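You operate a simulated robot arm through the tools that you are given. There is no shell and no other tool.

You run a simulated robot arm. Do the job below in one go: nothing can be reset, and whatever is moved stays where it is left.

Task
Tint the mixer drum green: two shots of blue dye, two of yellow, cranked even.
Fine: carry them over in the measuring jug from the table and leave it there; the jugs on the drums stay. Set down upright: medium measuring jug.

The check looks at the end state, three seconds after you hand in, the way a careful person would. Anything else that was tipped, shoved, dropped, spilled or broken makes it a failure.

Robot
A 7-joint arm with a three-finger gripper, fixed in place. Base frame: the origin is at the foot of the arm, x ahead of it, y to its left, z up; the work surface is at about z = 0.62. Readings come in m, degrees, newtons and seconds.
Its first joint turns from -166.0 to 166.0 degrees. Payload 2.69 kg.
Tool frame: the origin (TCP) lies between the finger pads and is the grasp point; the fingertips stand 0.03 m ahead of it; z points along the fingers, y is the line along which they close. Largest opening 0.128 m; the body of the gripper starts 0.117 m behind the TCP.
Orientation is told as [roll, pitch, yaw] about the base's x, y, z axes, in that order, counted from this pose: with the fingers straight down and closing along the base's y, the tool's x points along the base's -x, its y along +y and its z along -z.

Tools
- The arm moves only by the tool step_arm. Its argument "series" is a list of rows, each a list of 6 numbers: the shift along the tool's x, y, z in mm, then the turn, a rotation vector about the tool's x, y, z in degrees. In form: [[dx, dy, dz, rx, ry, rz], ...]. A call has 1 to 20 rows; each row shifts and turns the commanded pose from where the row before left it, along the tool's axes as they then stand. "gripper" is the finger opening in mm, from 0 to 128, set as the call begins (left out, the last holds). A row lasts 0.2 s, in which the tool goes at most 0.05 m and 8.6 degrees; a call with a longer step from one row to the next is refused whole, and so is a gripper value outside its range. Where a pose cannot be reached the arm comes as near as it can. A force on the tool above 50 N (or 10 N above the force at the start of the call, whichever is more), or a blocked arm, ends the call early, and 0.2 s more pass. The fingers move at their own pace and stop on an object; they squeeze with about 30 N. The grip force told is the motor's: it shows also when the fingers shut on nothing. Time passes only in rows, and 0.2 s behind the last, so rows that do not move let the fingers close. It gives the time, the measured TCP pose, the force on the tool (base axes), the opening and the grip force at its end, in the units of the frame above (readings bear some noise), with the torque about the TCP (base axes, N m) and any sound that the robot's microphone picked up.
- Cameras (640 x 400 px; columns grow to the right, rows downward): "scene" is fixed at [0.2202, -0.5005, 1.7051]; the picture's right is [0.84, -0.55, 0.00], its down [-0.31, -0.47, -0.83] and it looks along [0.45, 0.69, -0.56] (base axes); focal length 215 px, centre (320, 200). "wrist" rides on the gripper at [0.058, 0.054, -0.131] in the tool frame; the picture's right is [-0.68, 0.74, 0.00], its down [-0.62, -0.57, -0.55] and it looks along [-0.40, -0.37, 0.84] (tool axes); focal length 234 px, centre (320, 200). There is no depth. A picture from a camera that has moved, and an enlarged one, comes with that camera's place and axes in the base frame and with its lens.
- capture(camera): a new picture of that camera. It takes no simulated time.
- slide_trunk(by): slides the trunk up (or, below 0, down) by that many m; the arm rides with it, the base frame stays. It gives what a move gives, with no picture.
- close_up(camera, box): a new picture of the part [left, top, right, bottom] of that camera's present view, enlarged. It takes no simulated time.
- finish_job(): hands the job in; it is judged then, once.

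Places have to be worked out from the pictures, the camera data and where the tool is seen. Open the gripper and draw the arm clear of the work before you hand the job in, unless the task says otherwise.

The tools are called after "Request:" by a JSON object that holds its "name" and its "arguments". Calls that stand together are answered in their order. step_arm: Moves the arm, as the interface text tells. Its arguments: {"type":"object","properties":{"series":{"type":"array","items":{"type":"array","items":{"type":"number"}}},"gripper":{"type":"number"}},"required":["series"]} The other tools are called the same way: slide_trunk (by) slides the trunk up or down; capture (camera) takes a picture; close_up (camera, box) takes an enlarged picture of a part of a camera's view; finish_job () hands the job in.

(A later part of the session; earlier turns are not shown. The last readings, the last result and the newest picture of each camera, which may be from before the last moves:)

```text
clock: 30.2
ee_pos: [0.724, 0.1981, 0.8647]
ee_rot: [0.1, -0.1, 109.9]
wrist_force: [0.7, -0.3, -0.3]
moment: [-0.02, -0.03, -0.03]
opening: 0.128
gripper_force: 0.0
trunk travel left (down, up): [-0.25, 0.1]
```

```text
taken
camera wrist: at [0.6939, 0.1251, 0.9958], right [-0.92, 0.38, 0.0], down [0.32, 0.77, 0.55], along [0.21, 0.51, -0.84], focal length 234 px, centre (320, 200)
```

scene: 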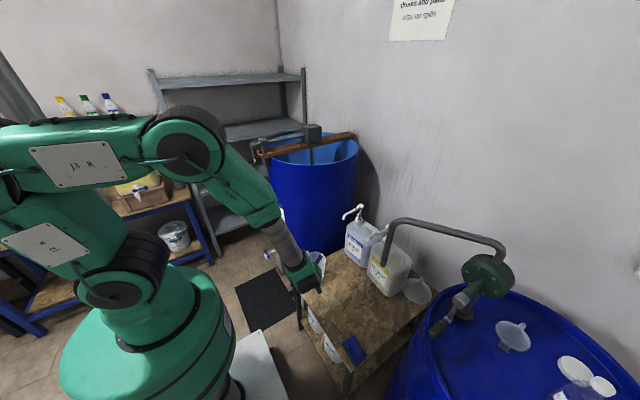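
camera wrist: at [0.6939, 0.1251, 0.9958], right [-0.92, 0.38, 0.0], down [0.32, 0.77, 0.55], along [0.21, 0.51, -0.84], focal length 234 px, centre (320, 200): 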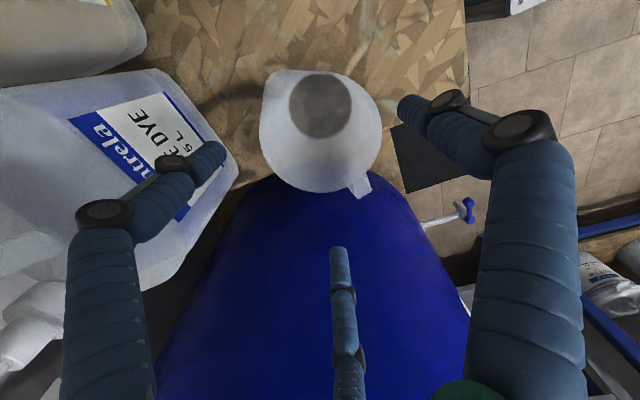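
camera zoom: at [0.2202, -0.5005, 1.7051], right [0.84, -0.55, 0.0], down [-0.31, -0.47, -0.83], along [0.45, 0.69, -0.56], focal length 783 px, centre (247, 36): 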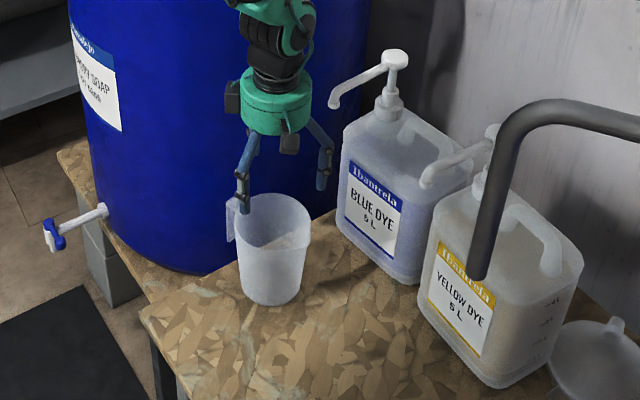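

The jug stands at about (0.7245, 0.1975). I back away toward the robot, set the hand to a 60 mm opening at yaw 90 with a 35° tilt, and lower it behind the jug so two prongs form a V to push it under the nozzle.

Request:
{"name": "step_arm", "arguments": {"series": [[0, 0, 0, 0, 0, 6.67], [0, 0, 0, 0, 0, 6.67], [0, 0, 0, 0, 0, 6.66], [0, 42.5, 0, 0, 0, 0], [0, 42.5, 0, 0, 0, 0], [0, 42.5, 0, 0, 0, 0], [0, 42.5, 0, 0, 0, 0], [0, 0, 0, 7, 0, 0], [0, 0, 0, 7, 0, 0], [0, 0, 0, 7, 0, 0], [0, 0, 0, 7, 0, 0], [0, 0, 0, 7, 0, 0], [0.4, 12.7, 33.8, 0, 0, 0], [0.4, 12.7, 33.8, 0, 0, 0], [0.4, 12.7, 33.8, 0, 0, 0], [0.4, 12.7, 33.8, 0, 0, 0], [0.4, 12.7, 33.8, 0, 0, 0], [0, 0, 0, 0, 0, 0]], "gripper": 60}}

Request:
{"name": "capture", "arguments": {"camera": "wrist"}}

Request:
{"name": "close_up", "arguments": {"camera": "scene", "box": [280, 190, 400, 300]}}

```text
clock: 34.0
ee_pos: [0.5881, 0.1871, 0.6868]
ee_rot: [-31.5, 0.9, 89.7]
wrist_force: [1.2, 0.7, 0.0]
moment: [-0.03, 0.03, -0.04]
opening: 0.0602
gripper_force: 0.0
out of reach, approached as far as the arm can: row 11
trunk travel left (down, up): [-0.25, 0.1]
```

```text
taken
camera wrist: at [0.4737, 0.1312, 0.7714], right [-0.62, 0.68, -0.4], down [0.2, 0.63, 0.75], along [0.76, 0.39, -0.52], focal length 234 px, centre (320, 200)
```

wrist: 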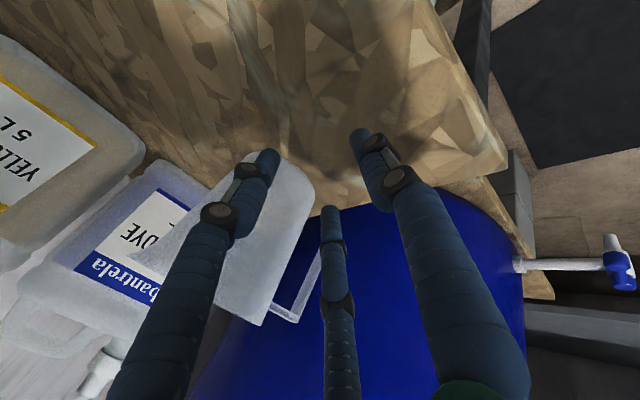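

```text
3.64 times, centred on (340, 245) of scene
camera zoom: at [0.2202, -0.5005, 1.7051], right [0.84, -0.55, 0.0], down [-0.31, -0.47, -0.83], along [0.45, 0.69, -0.56], focal length 783 px, centre (247, 36)
```

zoom: 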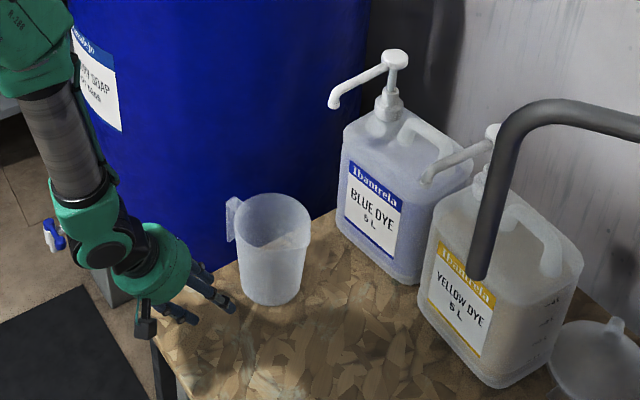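

The tilt at yaw 90 hit a joint limit (stopped at 31.5°). I rise, bring the tool vertical again, and turn to yaw −30, which gives the same V of prongs away from that limit.

Request:
{"name": "step_arm", "arguments": {"series": [[0, -20, -35, 0, 0, 0], [0, -20, -35, 0, 0, 0], [0, -20, -35, 0, 0, 0], [0, -20, -35, 0, 0, 0], [0, 0, 0, -7, 0, 0], [0, 0, 0, -7, 0, 0], [0, 0, 0, -7, 0, 0], [0, 0, 0, -7, 0, 0], [0, 0, 0, -7, 0, 0], [0, 0, 0, 0, 0, 0]]}}

Request:
{"name": "step_arm", "arguments": {"series": [[0, 0, 0, 0, 0, 8], [0, 0, 0, 0, 0, 8], [0, 0, 0, 0, 0, 8], [0, 0, 0, 0, 0, 8], [0, 0, 0, 0, 0, 8], [0, 0, 0, 0, 0, 8], [0, 0, 0, 0, 0, 8], [0, 0, 0, 0, 0, 8], [0, 0, 0, 0, 0, 8], [0, 0, 0, 0, 0, 8], [0, 0, 0, 0, 0, 8], [0, 0, 0, 0, 0, 8], [0, 0, 0, 0, 0, 8], [0, 0, 0, 0, 0, 8], [0, 0, 0, 0, 0, 8], [0, 0, 0, 0, 0, 0]]}}

```text
clock: 36.2
ee_pos: [0.5951, 0.1848, 0.8524]
ee_rot: [-4.6, 2.7, 89.3]
wrist_force: [-1.6, -0.5, -3.6]
moment: [0.07, -0.21, 0.02]
opening: 0.0601
gripper_force: 0.0
out of reach, approached as far as the arm can: row 8, 9
trunk travel left (down, up): [-0.25, 0.1]
```

```text
clock: 39.6
ee_pos: [0.5946, 0.1857, 0.856]
ee_rot: [0.3, -5.6, -30.6]
wrist_force: [0.1, 0.9, -0.4]
moment: [-0.05, 0.0, 0.0]
opening: 0.0599
gripper_force: 0.1
trunk travel left (down, up): [-0.25, 0.1]
```

Only a 5.6° residual tilt remains. I level it, tilt 35° toward +x, and lower behind the jug to (0.60, 0.196, 0.69).

Request:
{"name": "step_arm", "arguments": {"series": [[0, 0, 0, 0, 5.6, 0], [0, 0, 0, -3.5, -6.06, 0], [0, 0, 0, -3.5, -6.06, 0], [0, 0, 0, -3.5, -6.06, 0], [0, 0, 0, -3.5, -6.06, 0], [0, 0, 0, -3.5, -6.06, 0], [0, 0, 0, 0, 0, 0]]}}

Request:
{"name": "step_arm", "arguments": {"series": [[21, -9.2, 34.7, 0, 0, 0], [21, -9.2, 34.7, 0, 0, 0], [21, -9.2, 34.7, 0, 0, 0], [21, -9.2, 34.7, 0, 0, 0], [0, 0, 0, 0, 0, 0]]}}

Request:
{"name": "capture", "arguments": {"camera": "wrist"}}

Request:
{"name": "close_up", "arguments": {"camera": "scene", "box": [280, 190, 400, 300]}}

```text
clock: 41.2
ee_pos: [0.595, 0.177, 0.855]
ee_rot: [14.2, -25.4, -34.2]
wrist_force: [0.0, -1.1, 0.4]
moment: [0.0, -0.01, 0.0]
opening: 0.0599
gripper_force: 0.0
out of reach, approached as far as the arm can: row 5, 6
trunk travel left (down, up): [-0.25, 0.1]
```

```text
clock: 42.4
ee_pos: [0.6124, 0.2046, 0.7082]
ee_rot: [12.6, -25.1, -33.7]
wrist_force: [-0.2, 0.8, 0.0]
moment: [-0.01, 0.01, -0.02]
opening: 0.06
gripper_force: 0.1
out of reach, approached as far as the arm can: row 2, 3, 4
trunk travel left (down, up): [-0.25, 0.1]
```

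```text
taken
camera wrist: at [0.5328, 0.288, 0.8097], right [0.85, 0.3, 0.43], down [-0.05, -0.77, 0.64], along [0.52, -0.56, -0.64], focal length 234 px, centre (320, 200)
```

wrist: 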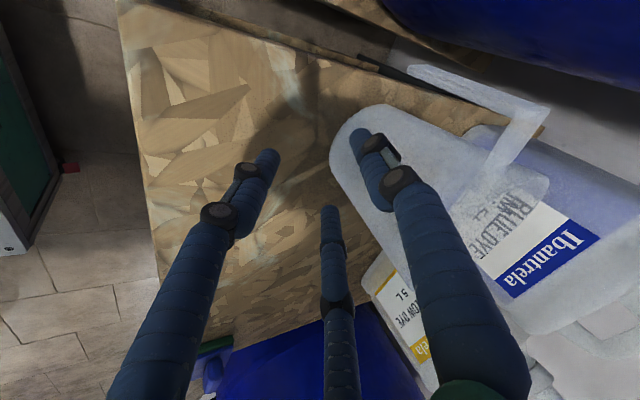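

```text
3.64 times, centred on (340, 245) of scene
camera zoom: at [0.2202, -0.5005, 1.7051], right [0.84, -0.55, 0.0], down [-0.31, -0.47, -0.83], along [0.45, 0.69, -0.56], focal length 783 px, centre (247, 36)
```

zoom: 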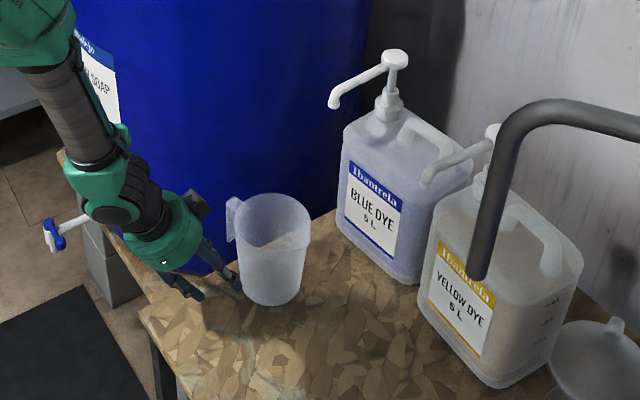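

The arm runs into limits again here, so it seems in an awkward posture. I look at the whole arm before choosing another approach.

Request:
{"name": "capture", "arguments": {"camera": "scene"}}

```text
taken
```

scene: 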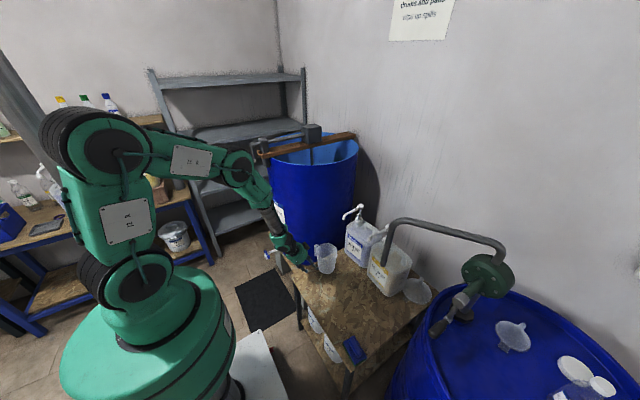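

I rise 150 mm and bring the tool vertical again.

Request:
{"name": "step_arm", "arguments": {"series": [[-15.9, 7.4, -33.2, 0, 0, 0], [-15.9, 7.4, -33.2, 0, 0, 0], [-15.9, 7.4, -33.2, 0, 0, 0], [-15.9, 7.4, -33.2, 0, 0, 0], [0, 0, 0, 2.95, 6.33, 0], [0, 0, 0, 2.95, 6.33, 0], [0, 0, 0, 2.95, 6.33, 0], [0, 0, 0, 2.95, 6.33, 0], [0, 0, 0, 0, 0, 0]]}}

```text
clock: 44.6
ee_pos: [0.6392, 0.2072, 0.9045]
ee_rot: [4.6, -6.7, -31.2]
wrist_force: [-3.0, -0.6, 1.5]
moment: [0.08, -0.23, 0.0]
opening: 0.0602
gripper_force: 0.1
out of reach, approached as far as the arm can: row 7, 8
trunk travel left (down, up): [-0.25, 0.1]
stopped in row 9: the arm was blocked; the commanded pose is now the measured one
```

The arm reports being blocked with the hand still in free air, so I look at what the arm itself is doing.

Request:
{"name": "capture", "arguments": {"camera": "scene"}}

Request:
{"name": "close_up", "arguments": {"camera": "scene", "box": [30, 90, 350, 300]}}

```text
taken
```

scene: 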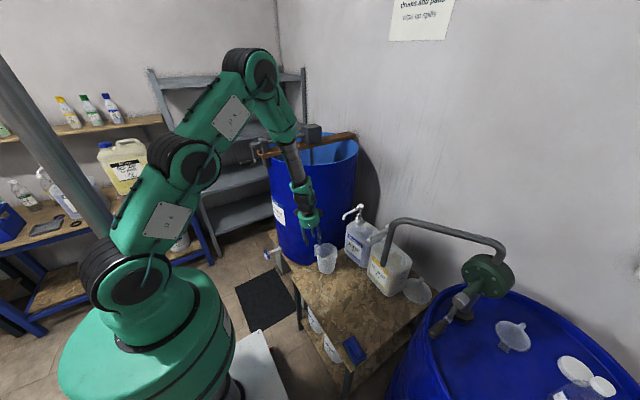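

```text
1.90 times, centred on (190, 195) of scene
camera zoom: at [0.2202, -0.5005, 1.7051], right [0.84, -0.55, 0.0], down [-0.31, -0.47, -0.83], along [0.45, 0.69, -0.56], focal length 410 px, centre (568, 210)
```

zoom: 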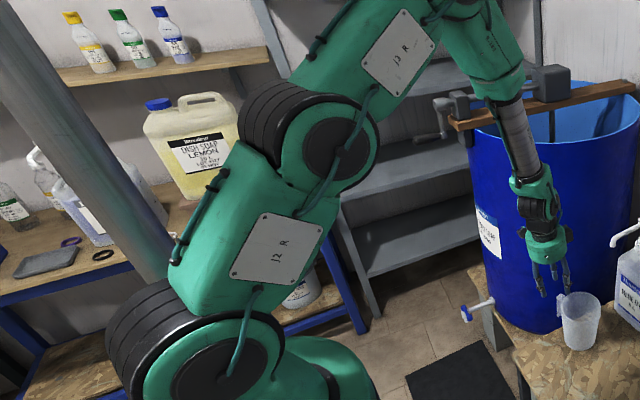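

The arm swung its elbow into a different posture but nothing has been touched. I ease straight up first, level the tool, and then turn toward yaw 0, the posture where it moved freely.

Request:
{"name": "step_arm", "arguments": {"series": [[0, 0, -25, 0, 0, 0], [0, 0, -25, 0, 0, 0], [0, 0, -25, 0, 0, 0], [0, 0, -25, 0, 0, 0], [0, 0, 0, -2.3, 3.3, 0], [0, 0, 0, -2.3, 3.4, 0], [0, 0, 0, 0, 0, 0]]}}

Request:
{"name": "capture", "arguments": {"camera": "scene"}}

```text
clock: 46.2
ee_pos: [0.6263, 0.2066, 1.0006]
ee_rot: [8.9, 0.1, -30.5]
wrist_force: [0.5, -0.3, -0.7]
moment: [0.02, -0.01, 0.03]
opening: 0.0599
gripper_force: 0.0
trunk travel left (down, up): [-0.25, 0.1]
```

```text
taken
```

scene: 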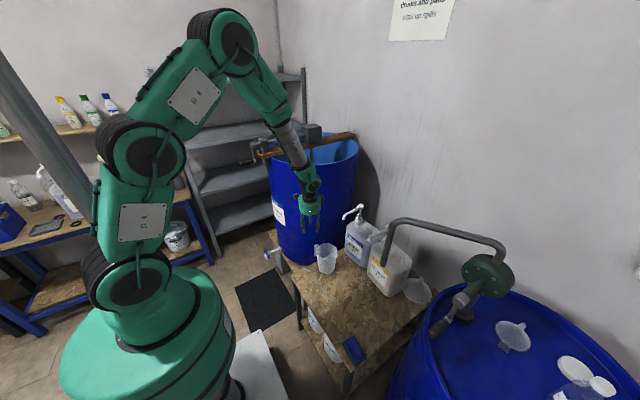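

The arm has unfolded into a freer posture. I remove the 8.9° roll and turn to yaw 0 in place.

Request:
{"name": "step_arm", "arguments": {"series": [[0, 0, 0, 4.45, 0, 0], [0, 0, 0, 4.45, 0, 0], [0, 0, 0, 0, 0, -7.6], [0, 0, 0, 0, 0, -7.6], [0, 0, 0, 0, 0, -7.6], [0, 0, 0, 0, 0, -7.7], [0, 0, 0, 0, 0, 0]]}}

Request:
{"name": "capture", "arguments": {"camera": "scene"}}

Request:
{"name": "capture", "arguments": {"camera": "wrist"}}

```text
clock: 47.8
ee_pos: [0.6256, 0.2066, 1.0011]
ee_rot: [0.1, 0.2, 0.2]
wrist_force: [-0.1, -0.1, 0.0]
moment: [0.0, 0.0, 0.0]
opening: 0.0602
gripper_force: 0.0
trunk travel left (down, up): [-0.25, 0.1]
```

```text
taken
```

scene: 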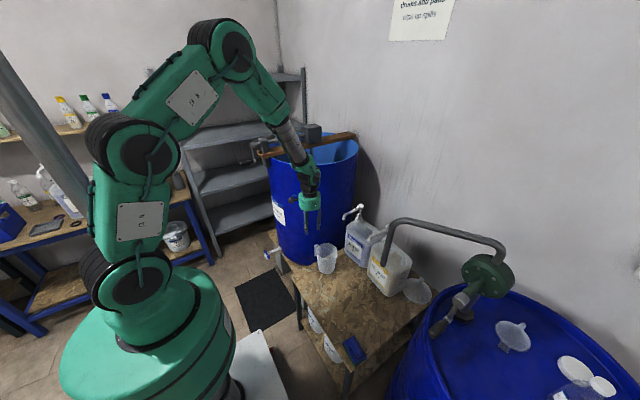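

```text
taken
camera wrist: at [0.5677, 0.2606, 1.1313], right [0.67, 0.74, 0.0], down [0.62, -0.56, 0.55], along [0.4, -0.37, -0.84], focal length 234 px, centre (320, 200)
```

wrist: 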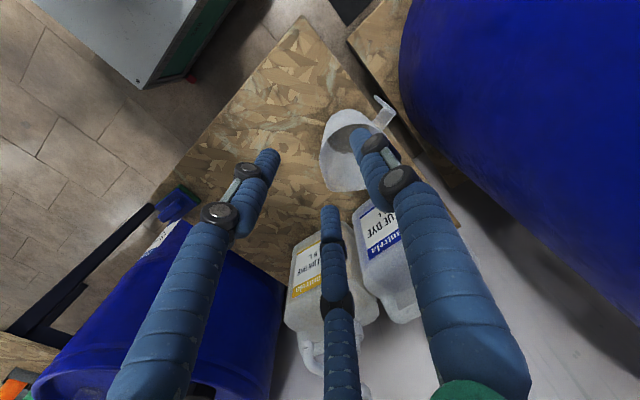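

Clean posture again: vertical, yaw 0 at (0.626, 0.207, 1.0). I use a gentler setup: yaw −30 with only 15° tilt and a 50 mm V, then descend behind the jug to (0.615, 0.200, 0.68).

Request:
{"name": "step_arm", "arguments": {"series": [[0, 0, 0, 0, 0, 7.5], [0, 0, 0, 0, 0, 7.5], [0, 0, 0, 0, 0, 7.5], [0, 0, 0, 0, 0, 7.5], [0, 0, 0, 0, -7.5, 0], [0, 0, 0, 0, -7.5, 0], [11.1, -1.4, 38.6, 0, 0, 0], [11.1, -1.4, 38.6, 0, 0, 0], [11.1, -1.4, 38.6, 0, 0, 0], [11.1, -1.4, 38.6, 0, 0, 0], [0, 0, 0, 0, 0, 0]], "gripper": 50}}

Request:
{"name": "capture", "arguments": {"camera": "scene"}}

```text
clock: 50.2
ee_pos: [0.6213, 0.2038, 0.8399]
ee_rot: [-0.1, -14.8, -29.8]
wrist_force: [0.2, -0.6, -1.0]
moment: [-0.04, 0.02, -0.01]
opening: 0.0499
gripper_force: 0.0
trunk travel left (down, up): [-0.25, 0.1]
```

```text
taken
```

scene: 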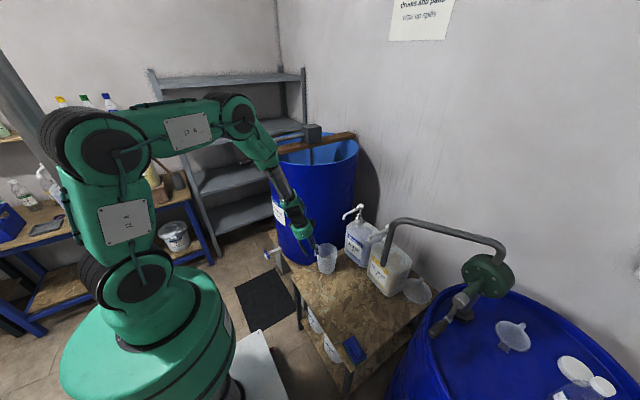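

No limits hit this time. I finish the descent to z 0.68 and check the view before pushing.

Request:
{"name": "step_arm", "arguments": {"series": [[11.1, -1.4, 38.6, 0, 0, 0], [11.1, -1.4, 38.6, 0, 0, 0], [11.1, -1.4, 38.6, 0, 0, 0], [11.1, -1.4, 38.6, 0, 0, 0], [0, 0, 0, 0, 0, 0]]}}

Request:
{"name": "capture", "arguments": {"camera": "wrist"}}

Request:
{"name": "close_up", "arguments": {"camera": "scene", "box": [280, 190, 400, 300]}}

```text
clock: 51.4
ee_pos: [0.6158, 0.1994, 0.6777]
ee_rot: [-0.2, -14.8, -29.8]
wrist_force: [0.6, 0.3, -0.1]
moment: [-0.02, 0.01, -0.01]
opening: 0.05
gripper_force: 0.0
trunk travel left (down, up): [-0.25, 0.1]
```

```text
taken
camera wrist: at [0.5648, 0.2915, 0.7895], right [0.93, 0.31, 0.17], down [0.11, -0.72, 0.69], along [0.34, -0.62, -0.7], focal length 234 px, centre (320, 200)
```

wrist: 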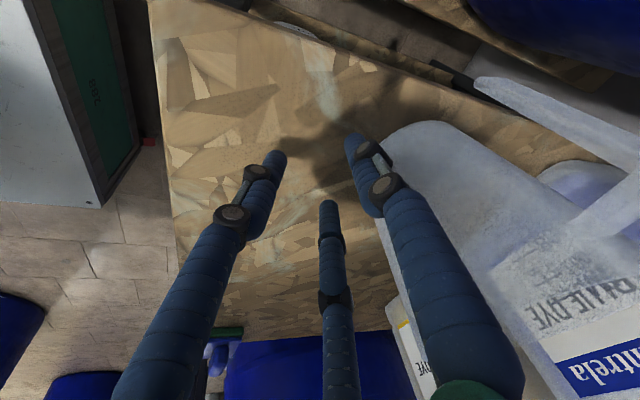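

```text
3.64 times, centred on (340, 245) of scene
camera zoom: at [0.2202, -0.5005, 1.7051], right [0.84, -0.55, 0.0], down [-0.31, -0.47, -0.83], along [0.45, 0.69, -0.56], focal length 783 px, centre (247, 36)
```

zoom: 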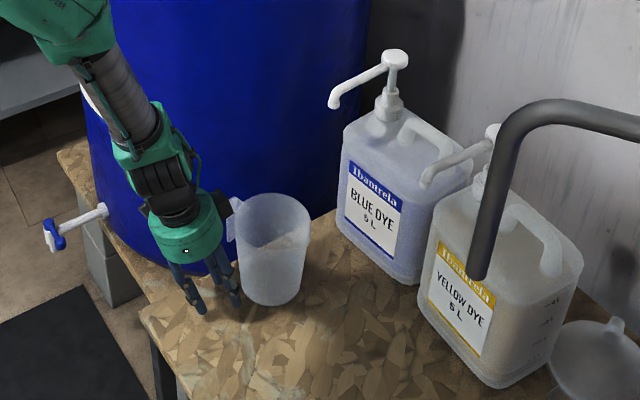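

The V is lined up behind the jug and the box on the hand clears the handle. I push in +x by 90 mm in 10 mm rows and check.

Request:
{"name": "step_arm", "arguments": {"series": [[-8.37, 5, 2.24, 0, 0, 0], [-8.37, 5, 2.24, 0, 0, 0], [-8.37, 5, 2.24, 0, 0, 0], [-8.37, 5, 2.24, 0, 0, 0], [-8.37, 5, 2.24, 0, 0, 0], [-8.37, 5, 2.24, 0, 0, 0], [-8.37, 5, 2.24, 0, 0, 0], [-8.37, 5, 2.24, 0, 0, 0], [-8.37, 5, 2.24, 0, 0, 0]]}}

Request:
{"name": "capture", "arguments": {"camera": "wrist"}}

Request:
{"name": "close_up", "arguments": {"camera": "scene", "box": [280, 190, 400, 300]}}

```text
clock: 53.4
ee_pos: [0.7056, 0.1987, 0.6789]
ee_rot: [0.0, -14.8, -29.9]
wrist_force: [-0.5, 0.1, -0.2]
moment: [-0.02, -0.03, -0.02]
opening: 0.0499
gripper_force: 0.1
trunk travel left (down, up): [-0.25, 0.1]
```

```text
taken
camera wrist: at [0.6543, 0.2921, 0.7901], right [0.93, 0.31, 0.17], down [0.11, -0.72, 0.69], along [0.34, -0.62, -0.7], focal length 234 px, centre (320, 200)
```

wrist: 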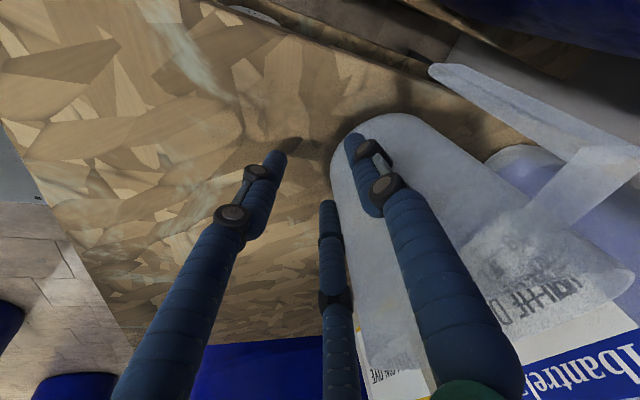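

```text
3.64 times, centred on (340, 245) of scene
camera zoom: at [0.2202, -0.5005, 1.7051], right [0.84, -0.55, 0.0], down [-0.31, -0.47, -0.83], along [0.45, 0.69, -0.56], focal length 783 px, centre (247, 36)
```

zoom: 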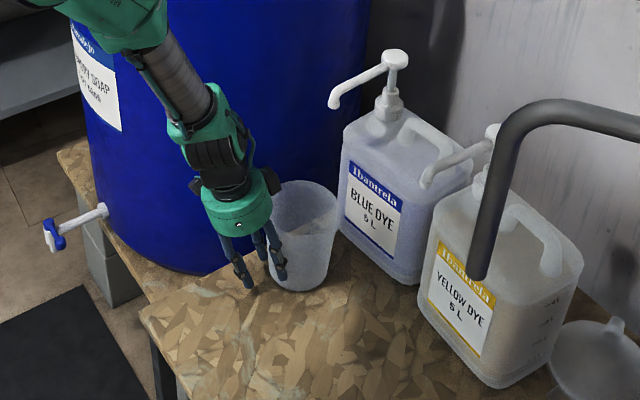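

The jug moved evenly to about (0.78, 0.195). I push 33 mm more to bring its axis to about x 0.813, under the nozzle tip at (0.828, 0.195).

Request:
{"name": "step_arm", "arguments": {"series": [[-8.37, 5, 2.24, 0, 0, 0], [-8.37, 5, 2.24, 0, 0, 0], [-8.37, 5, 2.24, 0, 0, 0], [-2.5, 1.5, 0.7, 0, 0, 0]]}}

Request:
{"name": "capture", "arguments": {"camera": "wrist"}}

Request:
{"name": "close_up", "arguments": {"camera": "scene", "box": [310, 190, 400, 280]}}

```text
clock: 54.4
ee_pos: [0.7381, 0.2008, 0.6797]
ee_rot: [-0.1, -14.7, -29.9]
wrist_force: [0.0, 1.7, 0.1]
moment: [0.0, 0.0, -0.01]
opening: 0.05
gripper_force: 0.1
trunk travel left (down, up): [-0.25, 0.1]
```

```text
taken
camera wrist: at [0.6862, 0.2923, 0.7906], right [0.93, 0.31, 0.17], down [0.11, -0.72, 0.69], along [0.34, -0.62, -0.7], focal length 234 px, centre (320, 200)
```

wrist: 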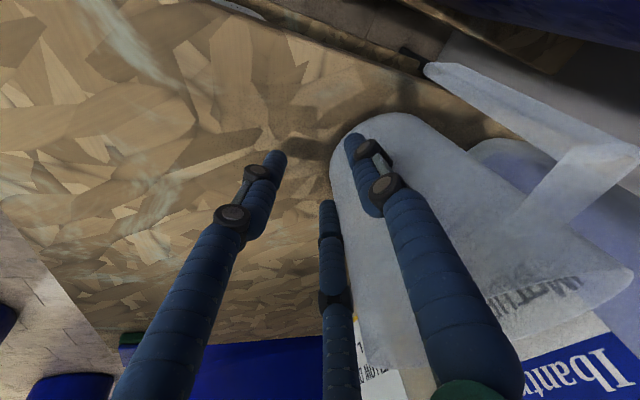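

```text
4.44 times, centred on (355, 235) of scene
camera zoom: at [0.2202, -0.5005, 1.7051], right [0.84, -0.55, 0.0], down [-0.31, -0.47, -0.83], along [0.45, 0.69, -0.56], focal length 957 px, centre (164, 44)
```

zoom: 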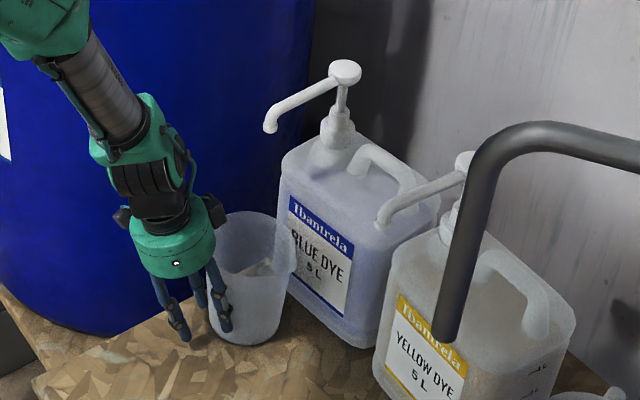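

The jug's mouth is now centred near (0.816, 0.195), under the blue nozzle tip. I back off 40 mm, rise well above the pump, straighten and turn to yaw 12.

Request:
{"name": "step_arm", "arguments": {"series": [[16.7, -10, -4.5, 0, 0, 0], [16.7, -10, -4.5, 0, 0, 0], [-10.4, 0, -38.6, 0, 0, 0], [-10.4, 0, -38.6, 0, 0, 0], [-10.4, 0, -38.6, 0, 0, 0], [-10.4, 0, -38.6, 0, 0, 0], [-10.4, 0, -38.6, 0, 0, 0], [-10.4, 0, -38.6, 0, 0, 0], [-10.4, 0, -38.6, 0, 0, 0], [-10.4, 0, -38.6, 0, 0, 0], [-10.4, 0, -38.6, 0, 0, 0], [-10.4, 0, -38.6, 0, 0, 0], [-10.4, 0, -38.6, 0, 0, 0], [-10.4, 0, -38.6, 0, 0, 0], [0, 0, 0, 0, 7.5, 0], [0, 0, 0, 0, 7.5, 0], [0, 0, 0, 0, 0, 0]], "gripper": 50}}

Request:
{"name": "step_arm", "arguments": {"series": [[0, 0, 0, 0, 0, -7], [0, 0, 0, 0, 0, -7], [0, 0, 0, 0, 0, -7], [0, 0, 0, 0, 0, -7], [0, 0, 0, 0, 0, -7], [0, 0, 0, 0, 0, -7], [0, 0, 0, 0, 0, 0]], "gripper": 0}}

Request:
{"name": "capture", "arguments": {"camera": "scene"}}

```text
clock: 58.0
ee_pos: [0.6986, 0.1999, 1.1577]
ee_rot: [0.0, 0.2, -29.8]
wrist_force: [0.4, 0.0, -0.3]
moment: [0.07, 0.03, -0.01]
opening: 0.0501
gripper_force: 0.0
trunk travel left (down, up): [-0.25, 0.1]
```

```text
clock: 59.6
ee_pos: [0.6998, 0.1996, 1.1587]
ee_rot: [0.1, 0.2, 12.2]
wrist_force: [0.1, -0.8, -0.2]
moment: [-0.01, -0.02, -0.04]
opening: 0.002
gripper_force: 30.1
trunk travel left (down, up): [-0.25, 0.1]
```

```text
taken
```

scene: 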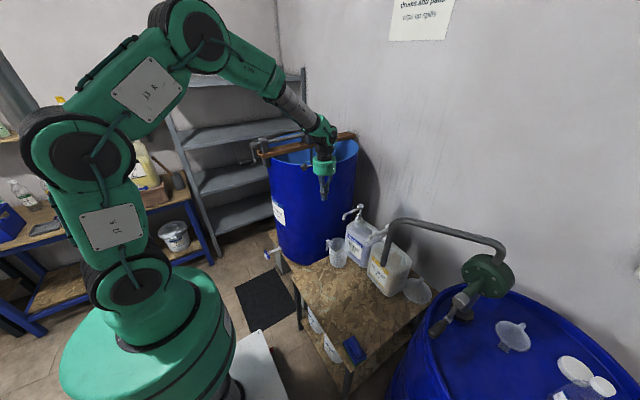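

Posture is fine. I move out to (0.895, 0.20, 1.15) above the blue pump and look down with the wrist camera.

Request:
{"name": "step_arm", "arguments": {"series": [[-38.2, -8.1, 1.6, 0, 0, 0], [-38.2, -8.1, 1.6, 0, 0, 0], [-38.2, -8.1, 1.6, 0, 0, 0], [-38.2, -8.1, 1.6, 0, 0, 0], [-38.2, -8.1, 1.6, 0, 0, 0], [0, 0, 0, 0, 0, 0]], "gripper": 0}}

Request:
{"name": "capture", "arguments": {"camera": "wrist"}}

Request:
{"name": "close_up", "arguments": {"camera": "scene", "box": [300, 130, 420, 280]}}

```text
clock: 61.0
ee_pos: [0.8954, 0.2003, 1.1525]
ee_rot: [0.2, 0.2, 12.1]
wrist_force: [0.2, -0.1, -0.3]
moment: [0.0, 0.05, 0.05]
opening: 0.0021
gripper_force: 30.3
trunk travel left (down, up): [-0.25, 0.1]
```

```text
taken
camera wrist: at [0.8278, 0.2417, 1.2848], right [0.51, 0.86, 0.0], down [0.72, -0.42, 0.55], along [0.47, -0.28, -0.84], focal length 234 px, centre (320, 200)
```

wrist: 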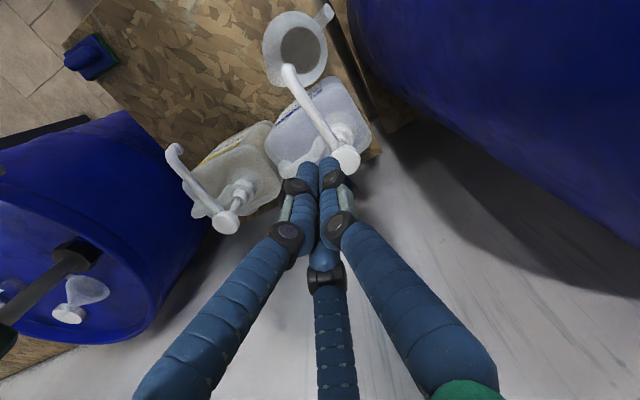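

```text
2.67 times, centred on (360, 205) of scene
camera zoom: at [0.2202, -0.5005, 1.7051], right [0.84, -0.55, 0.0], down [-0.31, -0.47, -0.83], along [0.45, 0.69, -0.56], focal length 574 px, centre (213, 187)
```

zoom: 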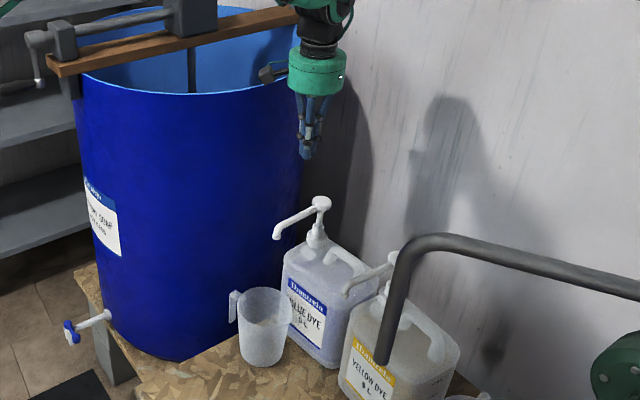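

Blue pump head is at about (0.959, 0.206, 0.985); the nozzle tip (0.829, 0.197) lies over the jug mouth at (0.81, 0.20). I tilt 20° outward and move the closed tips to 35 mm above the head.

Request:
{"name": "step_arm", "arguments": {"series": [[0, 0, 0, 0, -7, 0], [0, 0, 0, 0, -7, 0], [0, 0, 0, 0, -6, 0], [-3.7, -1.9, 28.7, 0, 0, 0], [-3.7, -1.9, 28.7, 0, 0, 0], [-3.7, -1.9, 28.7, 0, 0, 0], [-3.7, -1.9, 28.7, 0, 0, 0], [0, 0, 0, 0, 0, 0]], "gripper": 0}}

Request:
{"name": "capture", "arguments": {"camera": "wrist"}}

Request:
{"name": "close_up", "arguments": {"camera": "scene", "box": [310, 150, 400, 280]}}

```text
clock: 62.8
ee_pos: [0.9479, 0.2007, 1.0476]
ee_rot: [0.1, -19.8, 12.1]
wrist_force: [0.3, -0.2, 0.1]
moment: [0.03, 0.03, -0.01]
opening: 0.0023
gripper_force: 29.7
trunk travel left (down, up): [-0.25, 0.1]
```

```text
taken
camera wrist: at [0.8397, 0.2339, 1.1505], right [0.47, 0.85, 0.23], down [0.5, -0.47, 0.72], along [0.73, -0.22, -0.65], focal length 234 px, centre (320, 200)
```

wrist: 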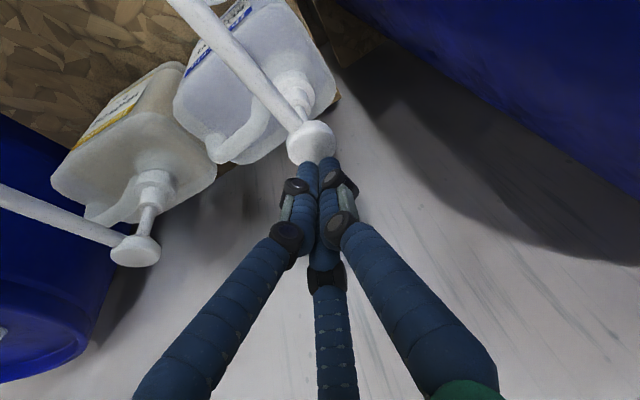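

```text
3.08 times, centred on (355, 215) of scene
camera zoom: at [0.2202, -0.5005, 1.7051], right [0.84, -0.55, 0.0], down [-0.31, -0.47, -0.83], along [0.45, 0.69, -0.56], focal length 663 px, centre (212, 154)
```

zoom: 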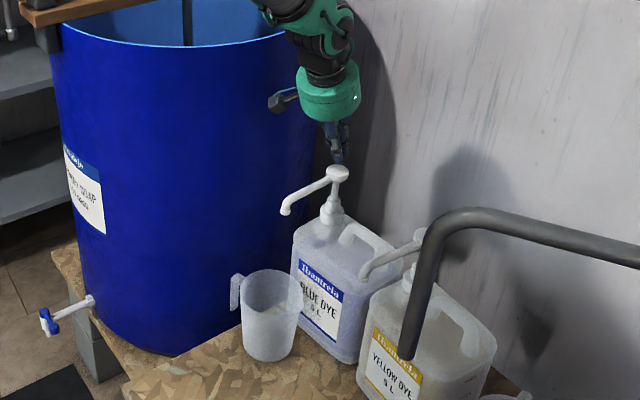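

Tips are within about 4 mm of the head's centre. I correct y by 4 mm and lower 30 mm to just above the head, then begin pressing in small rows.

Request:
{"name": "step_arm", "arguments": {"series": [[2.7, 4, 7.5, 0, 0, 0], [2.7, 0, 7.5, 0, 0, 0], [2.7, 0, 7.5, 0, 0, 0], [2.7, 0, 7.5, 0, 0, 0], [1.7, 0, 4.7, 0, 0, 0], [1.7, 0, 4.7, 0, 0, 0]], "gripper": 0}}

Request:
{"name": "close_up", "arguments": {"camera": "scene", "box": [310, 170, 400, 280]}}

```text
clock: 64.2
ee_pos: [0.9472, 0.2077, 1.0062]
ee_rot: [0.0, -19.8, 12.1]
wrist_force: [1.6, -0.9, 4.4]
moment: [-0.05, -0.04, 0.0]
opening: 0.002
gripper_force: 30.2
trunk travel left (down, up): [-0.25, 0.1]
```

```text
3.64 times, centred on (355, 225) of scene
camera zoom: at [0.2202, -0.5005, 1.7051], right [0.84, -0.55, 0.0], down [-0.31, -0.47, -0.83], along [0.45, 0.69, -0.56], focal length 783 px, centre (193, 109)
```

zoom: 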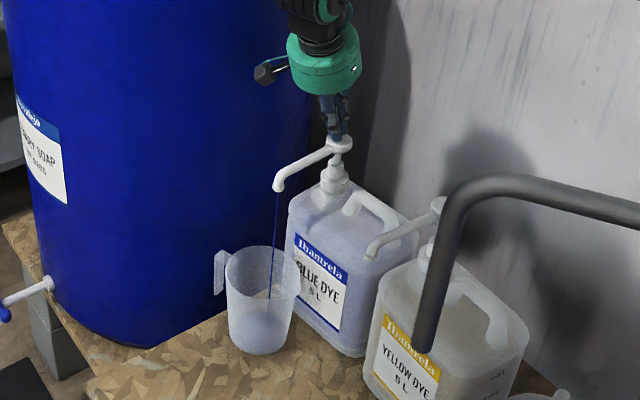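

Blue dye is running straight into the jug. I press the stroke fully, in small rows.

Request:
{"name": "step_arm", "arguments": {"series": [[1.7, 0, 4.7, 0, 0, 0], [1.7, 0, 4.7, 0, 0, 0], [1.7, 0, 4.7, 0, 0, 0], [1.7, 0, 4.7, 0, 0, 0]], "gripper": 0}}

Request:
{"name": "close_up", "arguments": {"camera": "scene", "box": [310, 170, 400, 280]}}

```text
clock: 65.2
ee_pos: [0.9469, 0.2082, 0.9866]
ee_rot: [0.1, -19.9, 12.1]
wrist_force: [-1.0, 2.1, 7.6]
moment: [0.02, 0.07, -0.01]
opening: 0.0023
gripper_force: 29.4
trunk travel left (down, up): [-0.25, 0.1]
```

```text
3.64 times, centred on (355, 225) of scene
camera zoom: at [0.2202, -0.5005, 1.7051], right [0.84, -0.55, 0.0], down [-0.31, -0.47, -0.83], along [0.45, 0.69, -0.56], focal length 783 px, centre (193, 109)
```

zoom: 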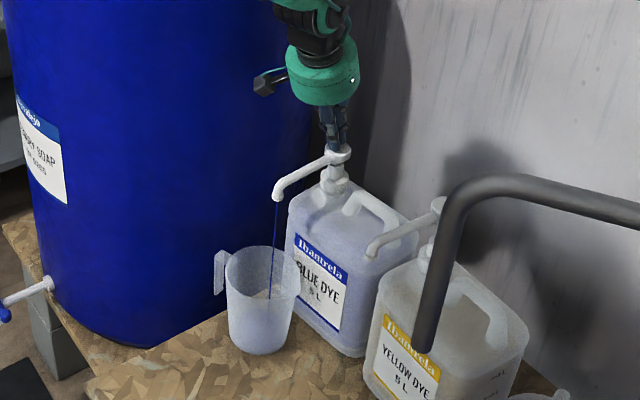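

Spring force rises gently (7.6 N) and the stream continues. I keep pressing to the end of the stroke.

Request:
{"name": "step_arm", "arguments": {"series": [[1.7, 0, 4.7, 0, 0, 0], [1.7, 0, 4.7, 0, 0, 0], [1.7, 0, 4.7, 0, 0, 0]], "gripper": 0}}

Request:
{"name": "close_up", "arguments": {"camera": "scene", "box": [310, 170, 400, 280]}}

```text
clock: 66.0
ee_pos: [0.9533, 0.2084, 0.9835]
ee_rot: [0.1, -20.8, 12.1]
wrist_force: [6.6, 1.5, 16.9]
moment: [-0.06, -0.06, 0.03]
opening: 0.0022
gripper_force: 30.0
trunk travel left (down, up): [-0.25, 0.1]
stopped in row 3: the force on the tool passed its limit at 54 N (the readings are from after the stop); the commanded pose is now the measured one
```

```text
3.64 times, centred on (355, 225) of scene
camera zoom: at [0.2202, -0.5005, 1.7051], right [0.84, -0.55, 0.0], down [-0.31, -0.47, -0.83], along [0.45, 0.69, -0.56], focal length 783 px, centre (193, 109)
```

zoom: 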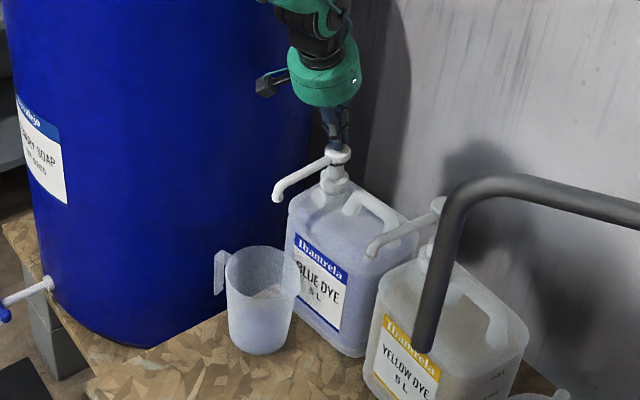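

The stroke bottomed out (force stop) with the stream finished: one shot. I rise 42 mm, shift back 5 mm to the head's centre, and check that the pump returned and what the jug holds.

Request:
{"name": "step_arm", "arguments": {"series": [[-3.4, 0, -9.4, 0, 0, 0], [-3.4, 0, -9.4, 0, 0, 0], [-3.4, 0, -9.4, 0, 0, 0], [-3.4, 0, -9.4, 0, 0, 0], [4.6, 1, -2.2, 0, 0, 0], [0, 0, 0, 0, 0, 0], [0, 0, 0, 0, 0, 0]], "gripper": 0}}

Request:
{"name": "close_up", "arguments": {"camera": "scene", "box": [310, 170, 400, 280]}}

Request:
{"name": "capture", "arguments": {"camera": "wrist"}}

```text
clock: 67.6
ee_pos: [0.9457, 0.2087, 1.0184]
ee_rot: [0.0, -20.2, 12.1]
wrist_force: [0.0, 0.3, 2.9]
moment: [0.0, 0.03, 0.0]
opening: 0.0022
gripper_force: 30.3
trunk travel left (down, up): [-0.25, 0.1]
```

```text
3.64 times, centred on (355, 225) of scene
camera zoom: at [0.2202, -0.5005, 1.7051], right [0.84, -0.55, 0.0], down [-0.31, -0.47, -0.83], along [0.45, 0.69, -0.56], focal length 783 px, centre (193, 109)
```

zoom: 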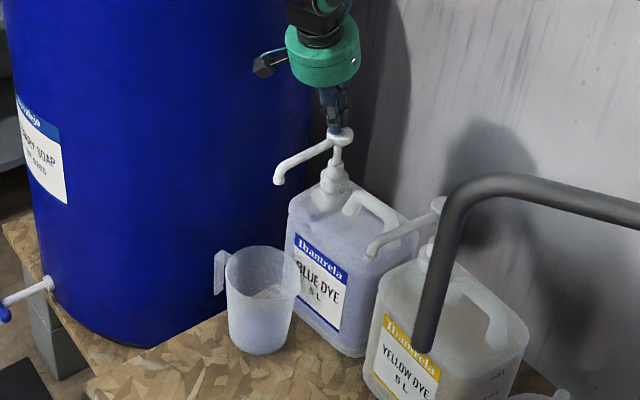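

```text
taken
camera wrist: at [0.8362, 0.24, 1.1213], right [0.47, 0.85, 0.23], down [0.5, -0.47, 0.73], along [0.73, -0.22, -0.65], focal length 234 px, centre (320, 200)
```

wrist: 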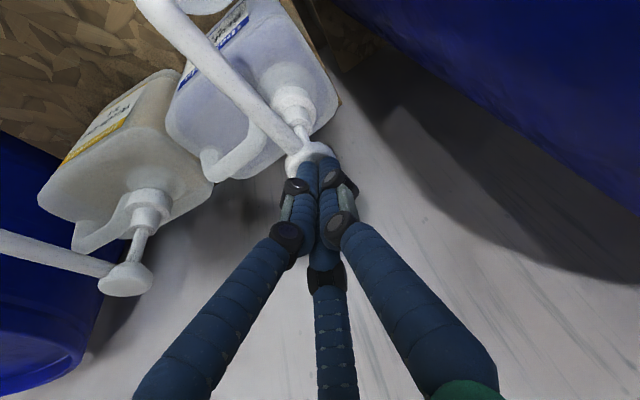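

Still 2.9 N on the tips, so the head may not be fully up. I rise 15 mm more to let it return, and enlarge the jug.

Request:
{"name": "step_arm", "arguments": {"series": [[-2.5, -1.5, -7, 0, 0, 0], [-2.5, -1.5, -7, 0, 0, 0], [0, 0, 0, 0, 0, 0], [0, 0, 0, 0, 0, 0]], "gripper": 0}}

Request:
{"name": "close_up", "arguments": {"camera": "scene", "box": [315, 200, 375, 280]}}

Request:
{"name": "close_up", "arguments": {"camera": "scene", "box": [330, 180, 380, 230]}}

```text
clock: 68.6
ee_pos: [0.9464, 0.2045, 1.0325]
ee_rot: [0.0, -20.3, 12.1]
wrist_force: [-0.4, 0.6, 0.6]
moment: [0.02, -0.01, 0.03]
opening: 0.0021
gripper_force: 29.6
trunk travel left (down, up): [-0.25, 0.1]
```

```text
5.00 times, centred on (345, 240) of scene
camera zoom: at [0.2202, -0.5005, 1.7051], right [0.84, -0.55, 0.0], down [-0.31, -0.47, -0.83], along [0.45, 0.69, -0.56], focal length 1077 px, centre (195, 0)
```

zoom: 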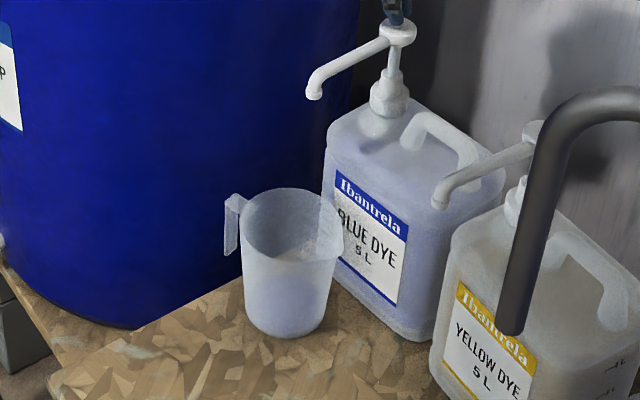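

```text
8.00 times, centred on (355, 205) of scene
camera zoom: at [0.2202, -0.5005, 1.7051], right [0.84, -0.55, 0.0], down [-0.31, -0.47, -0.83], along [0.45, 0.69, -0.56], focal length 1723 px, centre (40, 160)
```

zoom: 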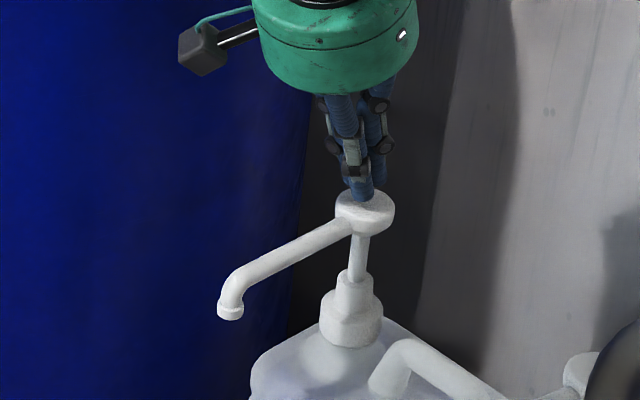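

The head is fully back up and clear of the tips. Now the second blue stroke, pressed the same way to the bottom.

Request:
{"name": "step_arm", "arguments": {"series": [[2.7, 1, 7.5, 0, 0, 0], [2.7, 0, 7.5, 0, 0, 0], [1.7, 0, 4.7, 0, 0, 0], [1.7, 0, 4.7, 0, 0, 0], [1.7, 0, 4.7, 0, 0, 0], [1.7, 0, 4.7, 0, 0, 0], [1.7, 0, 4.7, 0, 0, 0], [1.7, 0, 4.7, 0, 0, 0]], "gripper": 0}}

Request:
{"name": "close_up", "arguments": {"camera": "scene", "box": [310, 170, 400, 280]}}

Request:
{"name": "step_arm", "arguments": {"series": [[1.4, 0, 3.8, 0, 0, 0], [1.4, 0, 3.8, 0, 0, 0], [1.4, 0, 3.8, 0, 0, 0]], "gripper": 0}}

Request:
{"name": "close_up", "arguments": {"camera": "scene", "box": [310, 170, 400, 280]}}

```text
clock: 70.4
ee_pos: [0.9452, 0.2062, 0.9893]
ee_rot: [0.0, -20.4, 12.2]
wrist_force: [1.3, -1.9, 7.0]
moment: [-0.11, -0.03, 0.05]
opening: 0.0021
gripper_force: 30.1
trunk travel left (down, up): [-0.25, 0.1]
```

```text
3.64 times, centred on (355, 225) of scene
camera zoom: at [0.2202, -0.5005, 1.7051], right [0.84, -0.55, 0.0], down [-0.31, -0.47, -0.83], along [0.45, 0.69, -0.56], focal length 783 px, centre (193, 109)
```

zoom: 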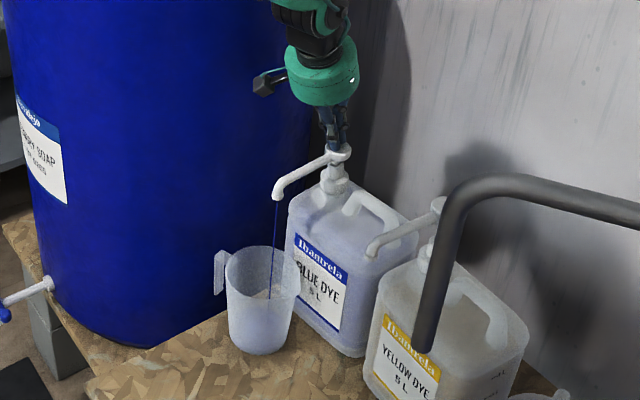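

```text
clock: 71.2
ee_pos: [0.9453, 0.2071, 0.9833]
ee_rot: [0.1, -20.7, 12.2]
wrist_force: [-9.3, -1.2, 42.0]
moment: [-0.3, 0.52, -0.07]
opening: 0.0022
gripper_force: 30.0
trunk travel left (down, up): [-0.25, 0.1]
```

```text
3.64 times, centred on (355, 225) of scene
camera zoom: at [0.2202, -0.5005, 1.7051], right [0.84, -0.55, 0.0], down [-0.31, -0.47, -0.83], along [0.45, 0.69, -0.56], focal length 783 px, centre (193, 109)
```

zoom: 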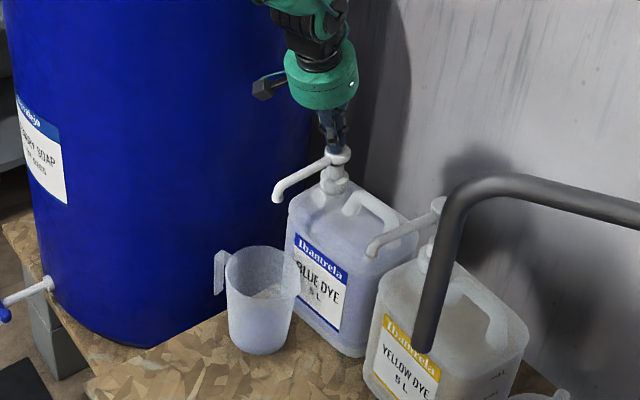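

Second blue stroke done (bottomed at 42 N, stream ended). I rise off the pump, draw back toward the robot above the jug, and turn to yaw 90 to look into it.

Request:
{"name": "step_arm", "arguments": {"series": [[-3.4, 0, -9.4, 0, 0, 0], [-6.8, 0, -18.8, 0, 0, 0], [-13.7, 0, -37.6, 0, 0, 0], [-13.7, 0, -37.6, 0, 0, 0], [-13.7, 0, -37.6, 0, 0, 0], [36, 8, -12.8, 0, 0, 0], [36, 8, -12.8, 0, 0, 0], [36, 8, -12.8, 0, 0, 0], [36, 8, -12.8, 0, 0, 0], [36, 8, -12.8, 0, 0, 0], [0, 0, 0, 0, 7, 0], [0, 0, 0, 0, 7, 0], [0, 0, 0, 0, 6.7, 0], [0, 0, 0, 0, 0, 0]], "gripper": 0}}

Request:
{"name": "step_arm", "arguments": {"series": [[0, 0, 0, 0, 0, -7.8], [0, 0, 0, 0, 0, -7.8], [0, 0, 0, 0, 0, -7.8], [0, 0, 0, 0, 0, -7.8], [0, 0, 0, 0, 0, -7.8], [0, 0, 0, 0, 0, -7.8], [0, 0, 0, 0, 0, -7.8], [0, 0, 0, 0, 0, -7.8], [0, 0, 0, 0, 0, -7.8], [0, 0, 0, 0, 0, -7.8], [0, 0, 0, 0, 0, 0]], "gripper": 60}}

Request:
{"name": "capture", "arguments": {"camera": "wrist"}}

Request:
{"name": "capture", "arguments": {"camera": "scene"}}

```text
clock: 74.2
ee_pos: [0.7499, 0.2049, 1.1242]
ee_rot: [0.0, 0.5, 12.0]
wrist_force: [0.5, -0.4, 0.4]
moment: [-0.02, 0.02, 0.02]
opening: 0.0019
gripper_force: 29.8
trunk travel left (down, up): [-0.25, 0.1]
```

```text
clock: 76.6
ee_pos: [0.7494, 0.2045, 1.124]
ee_rot: [0.4, 0.0, 90.1]
wrist_force: [0.5, 0.1, 0.9]
moment: [0.01, 0.0, 0.0]
opening: 0.0601
gripper_force: 0.0
trunk travel left (down, up): [-0.25, 0.1]
```

```text
taken
camera wrist: at [0.6978, 0.1466, 1.2548], right [-0.74, 0.67, 0.01], down [0.57, 0.62, 0.54], along [0.36, 0.4, -0.84], focal length 234 px, centre (320, 200)
```

wrist: 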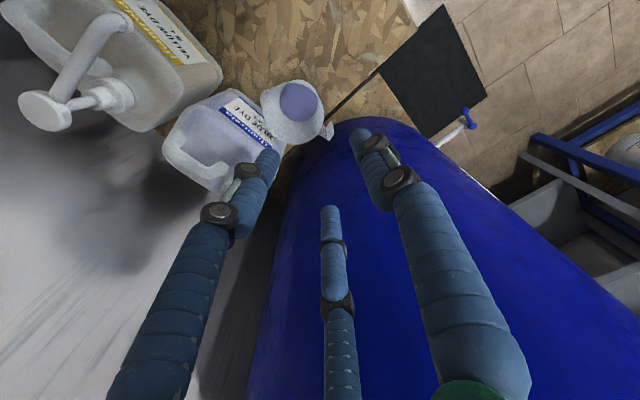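

```text
taken
```

scene: 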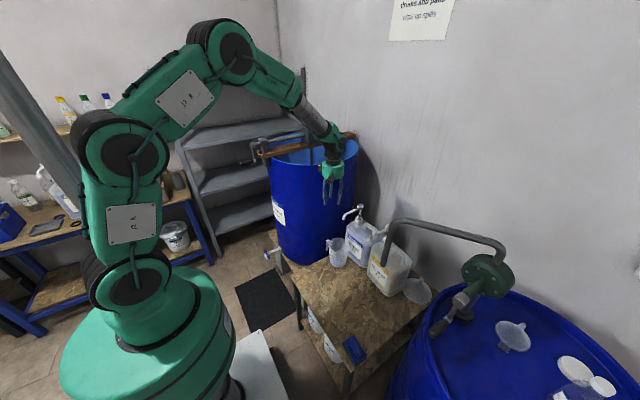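

Blue now shows in the jug's bottom. I enlarge to fix the jug's exact place.

Request:
{"name": "close_up", "arguments": {"camera": "wrist", "box": [240, 60, 360, 160]}}

Request:
{"name": "close_up", "arguments": {"camera": "scene", "box": [315, 220, 375, 280]}}

```text
4.00 times, centred on (300, 110) of wrist
camera zoom: at [0.6978, 0.1466, 1.2548], right [-0.74, 0.67, 0.01], down [0.57, 0.62, 0.54], along [0.36, 0.4, -0.84], focal length 937 px, centre (400, 560)
```

zoom: 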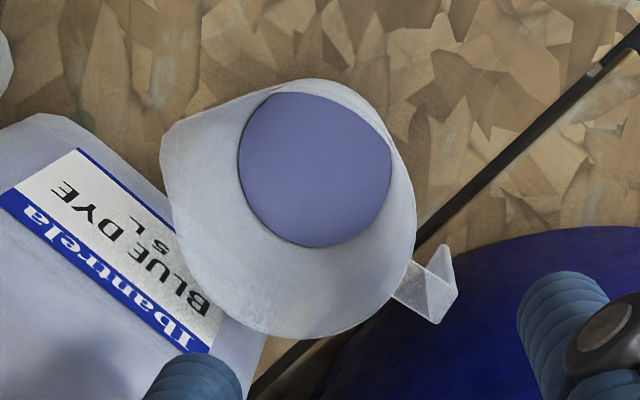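

```text
6.67 times, centred on (345, 250) of scene
camera zoom: at [0.2202, -0.5005, 1.7051], right [0.84, -0.55, 0.0], down [-0.31, -0.47, -0.83], along [0.45, 0.69, -0.56], focal length 1436 px, centre (153, -133)
```

zoom: 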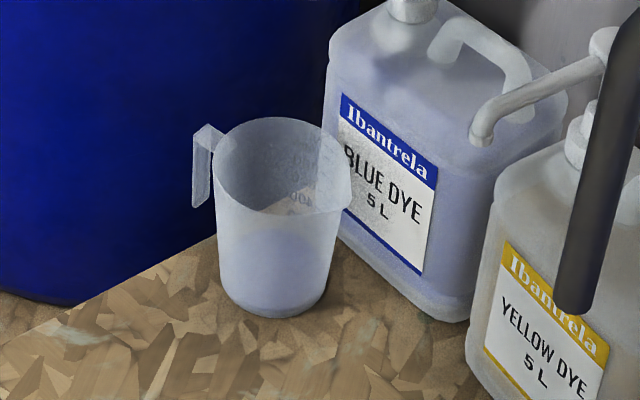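

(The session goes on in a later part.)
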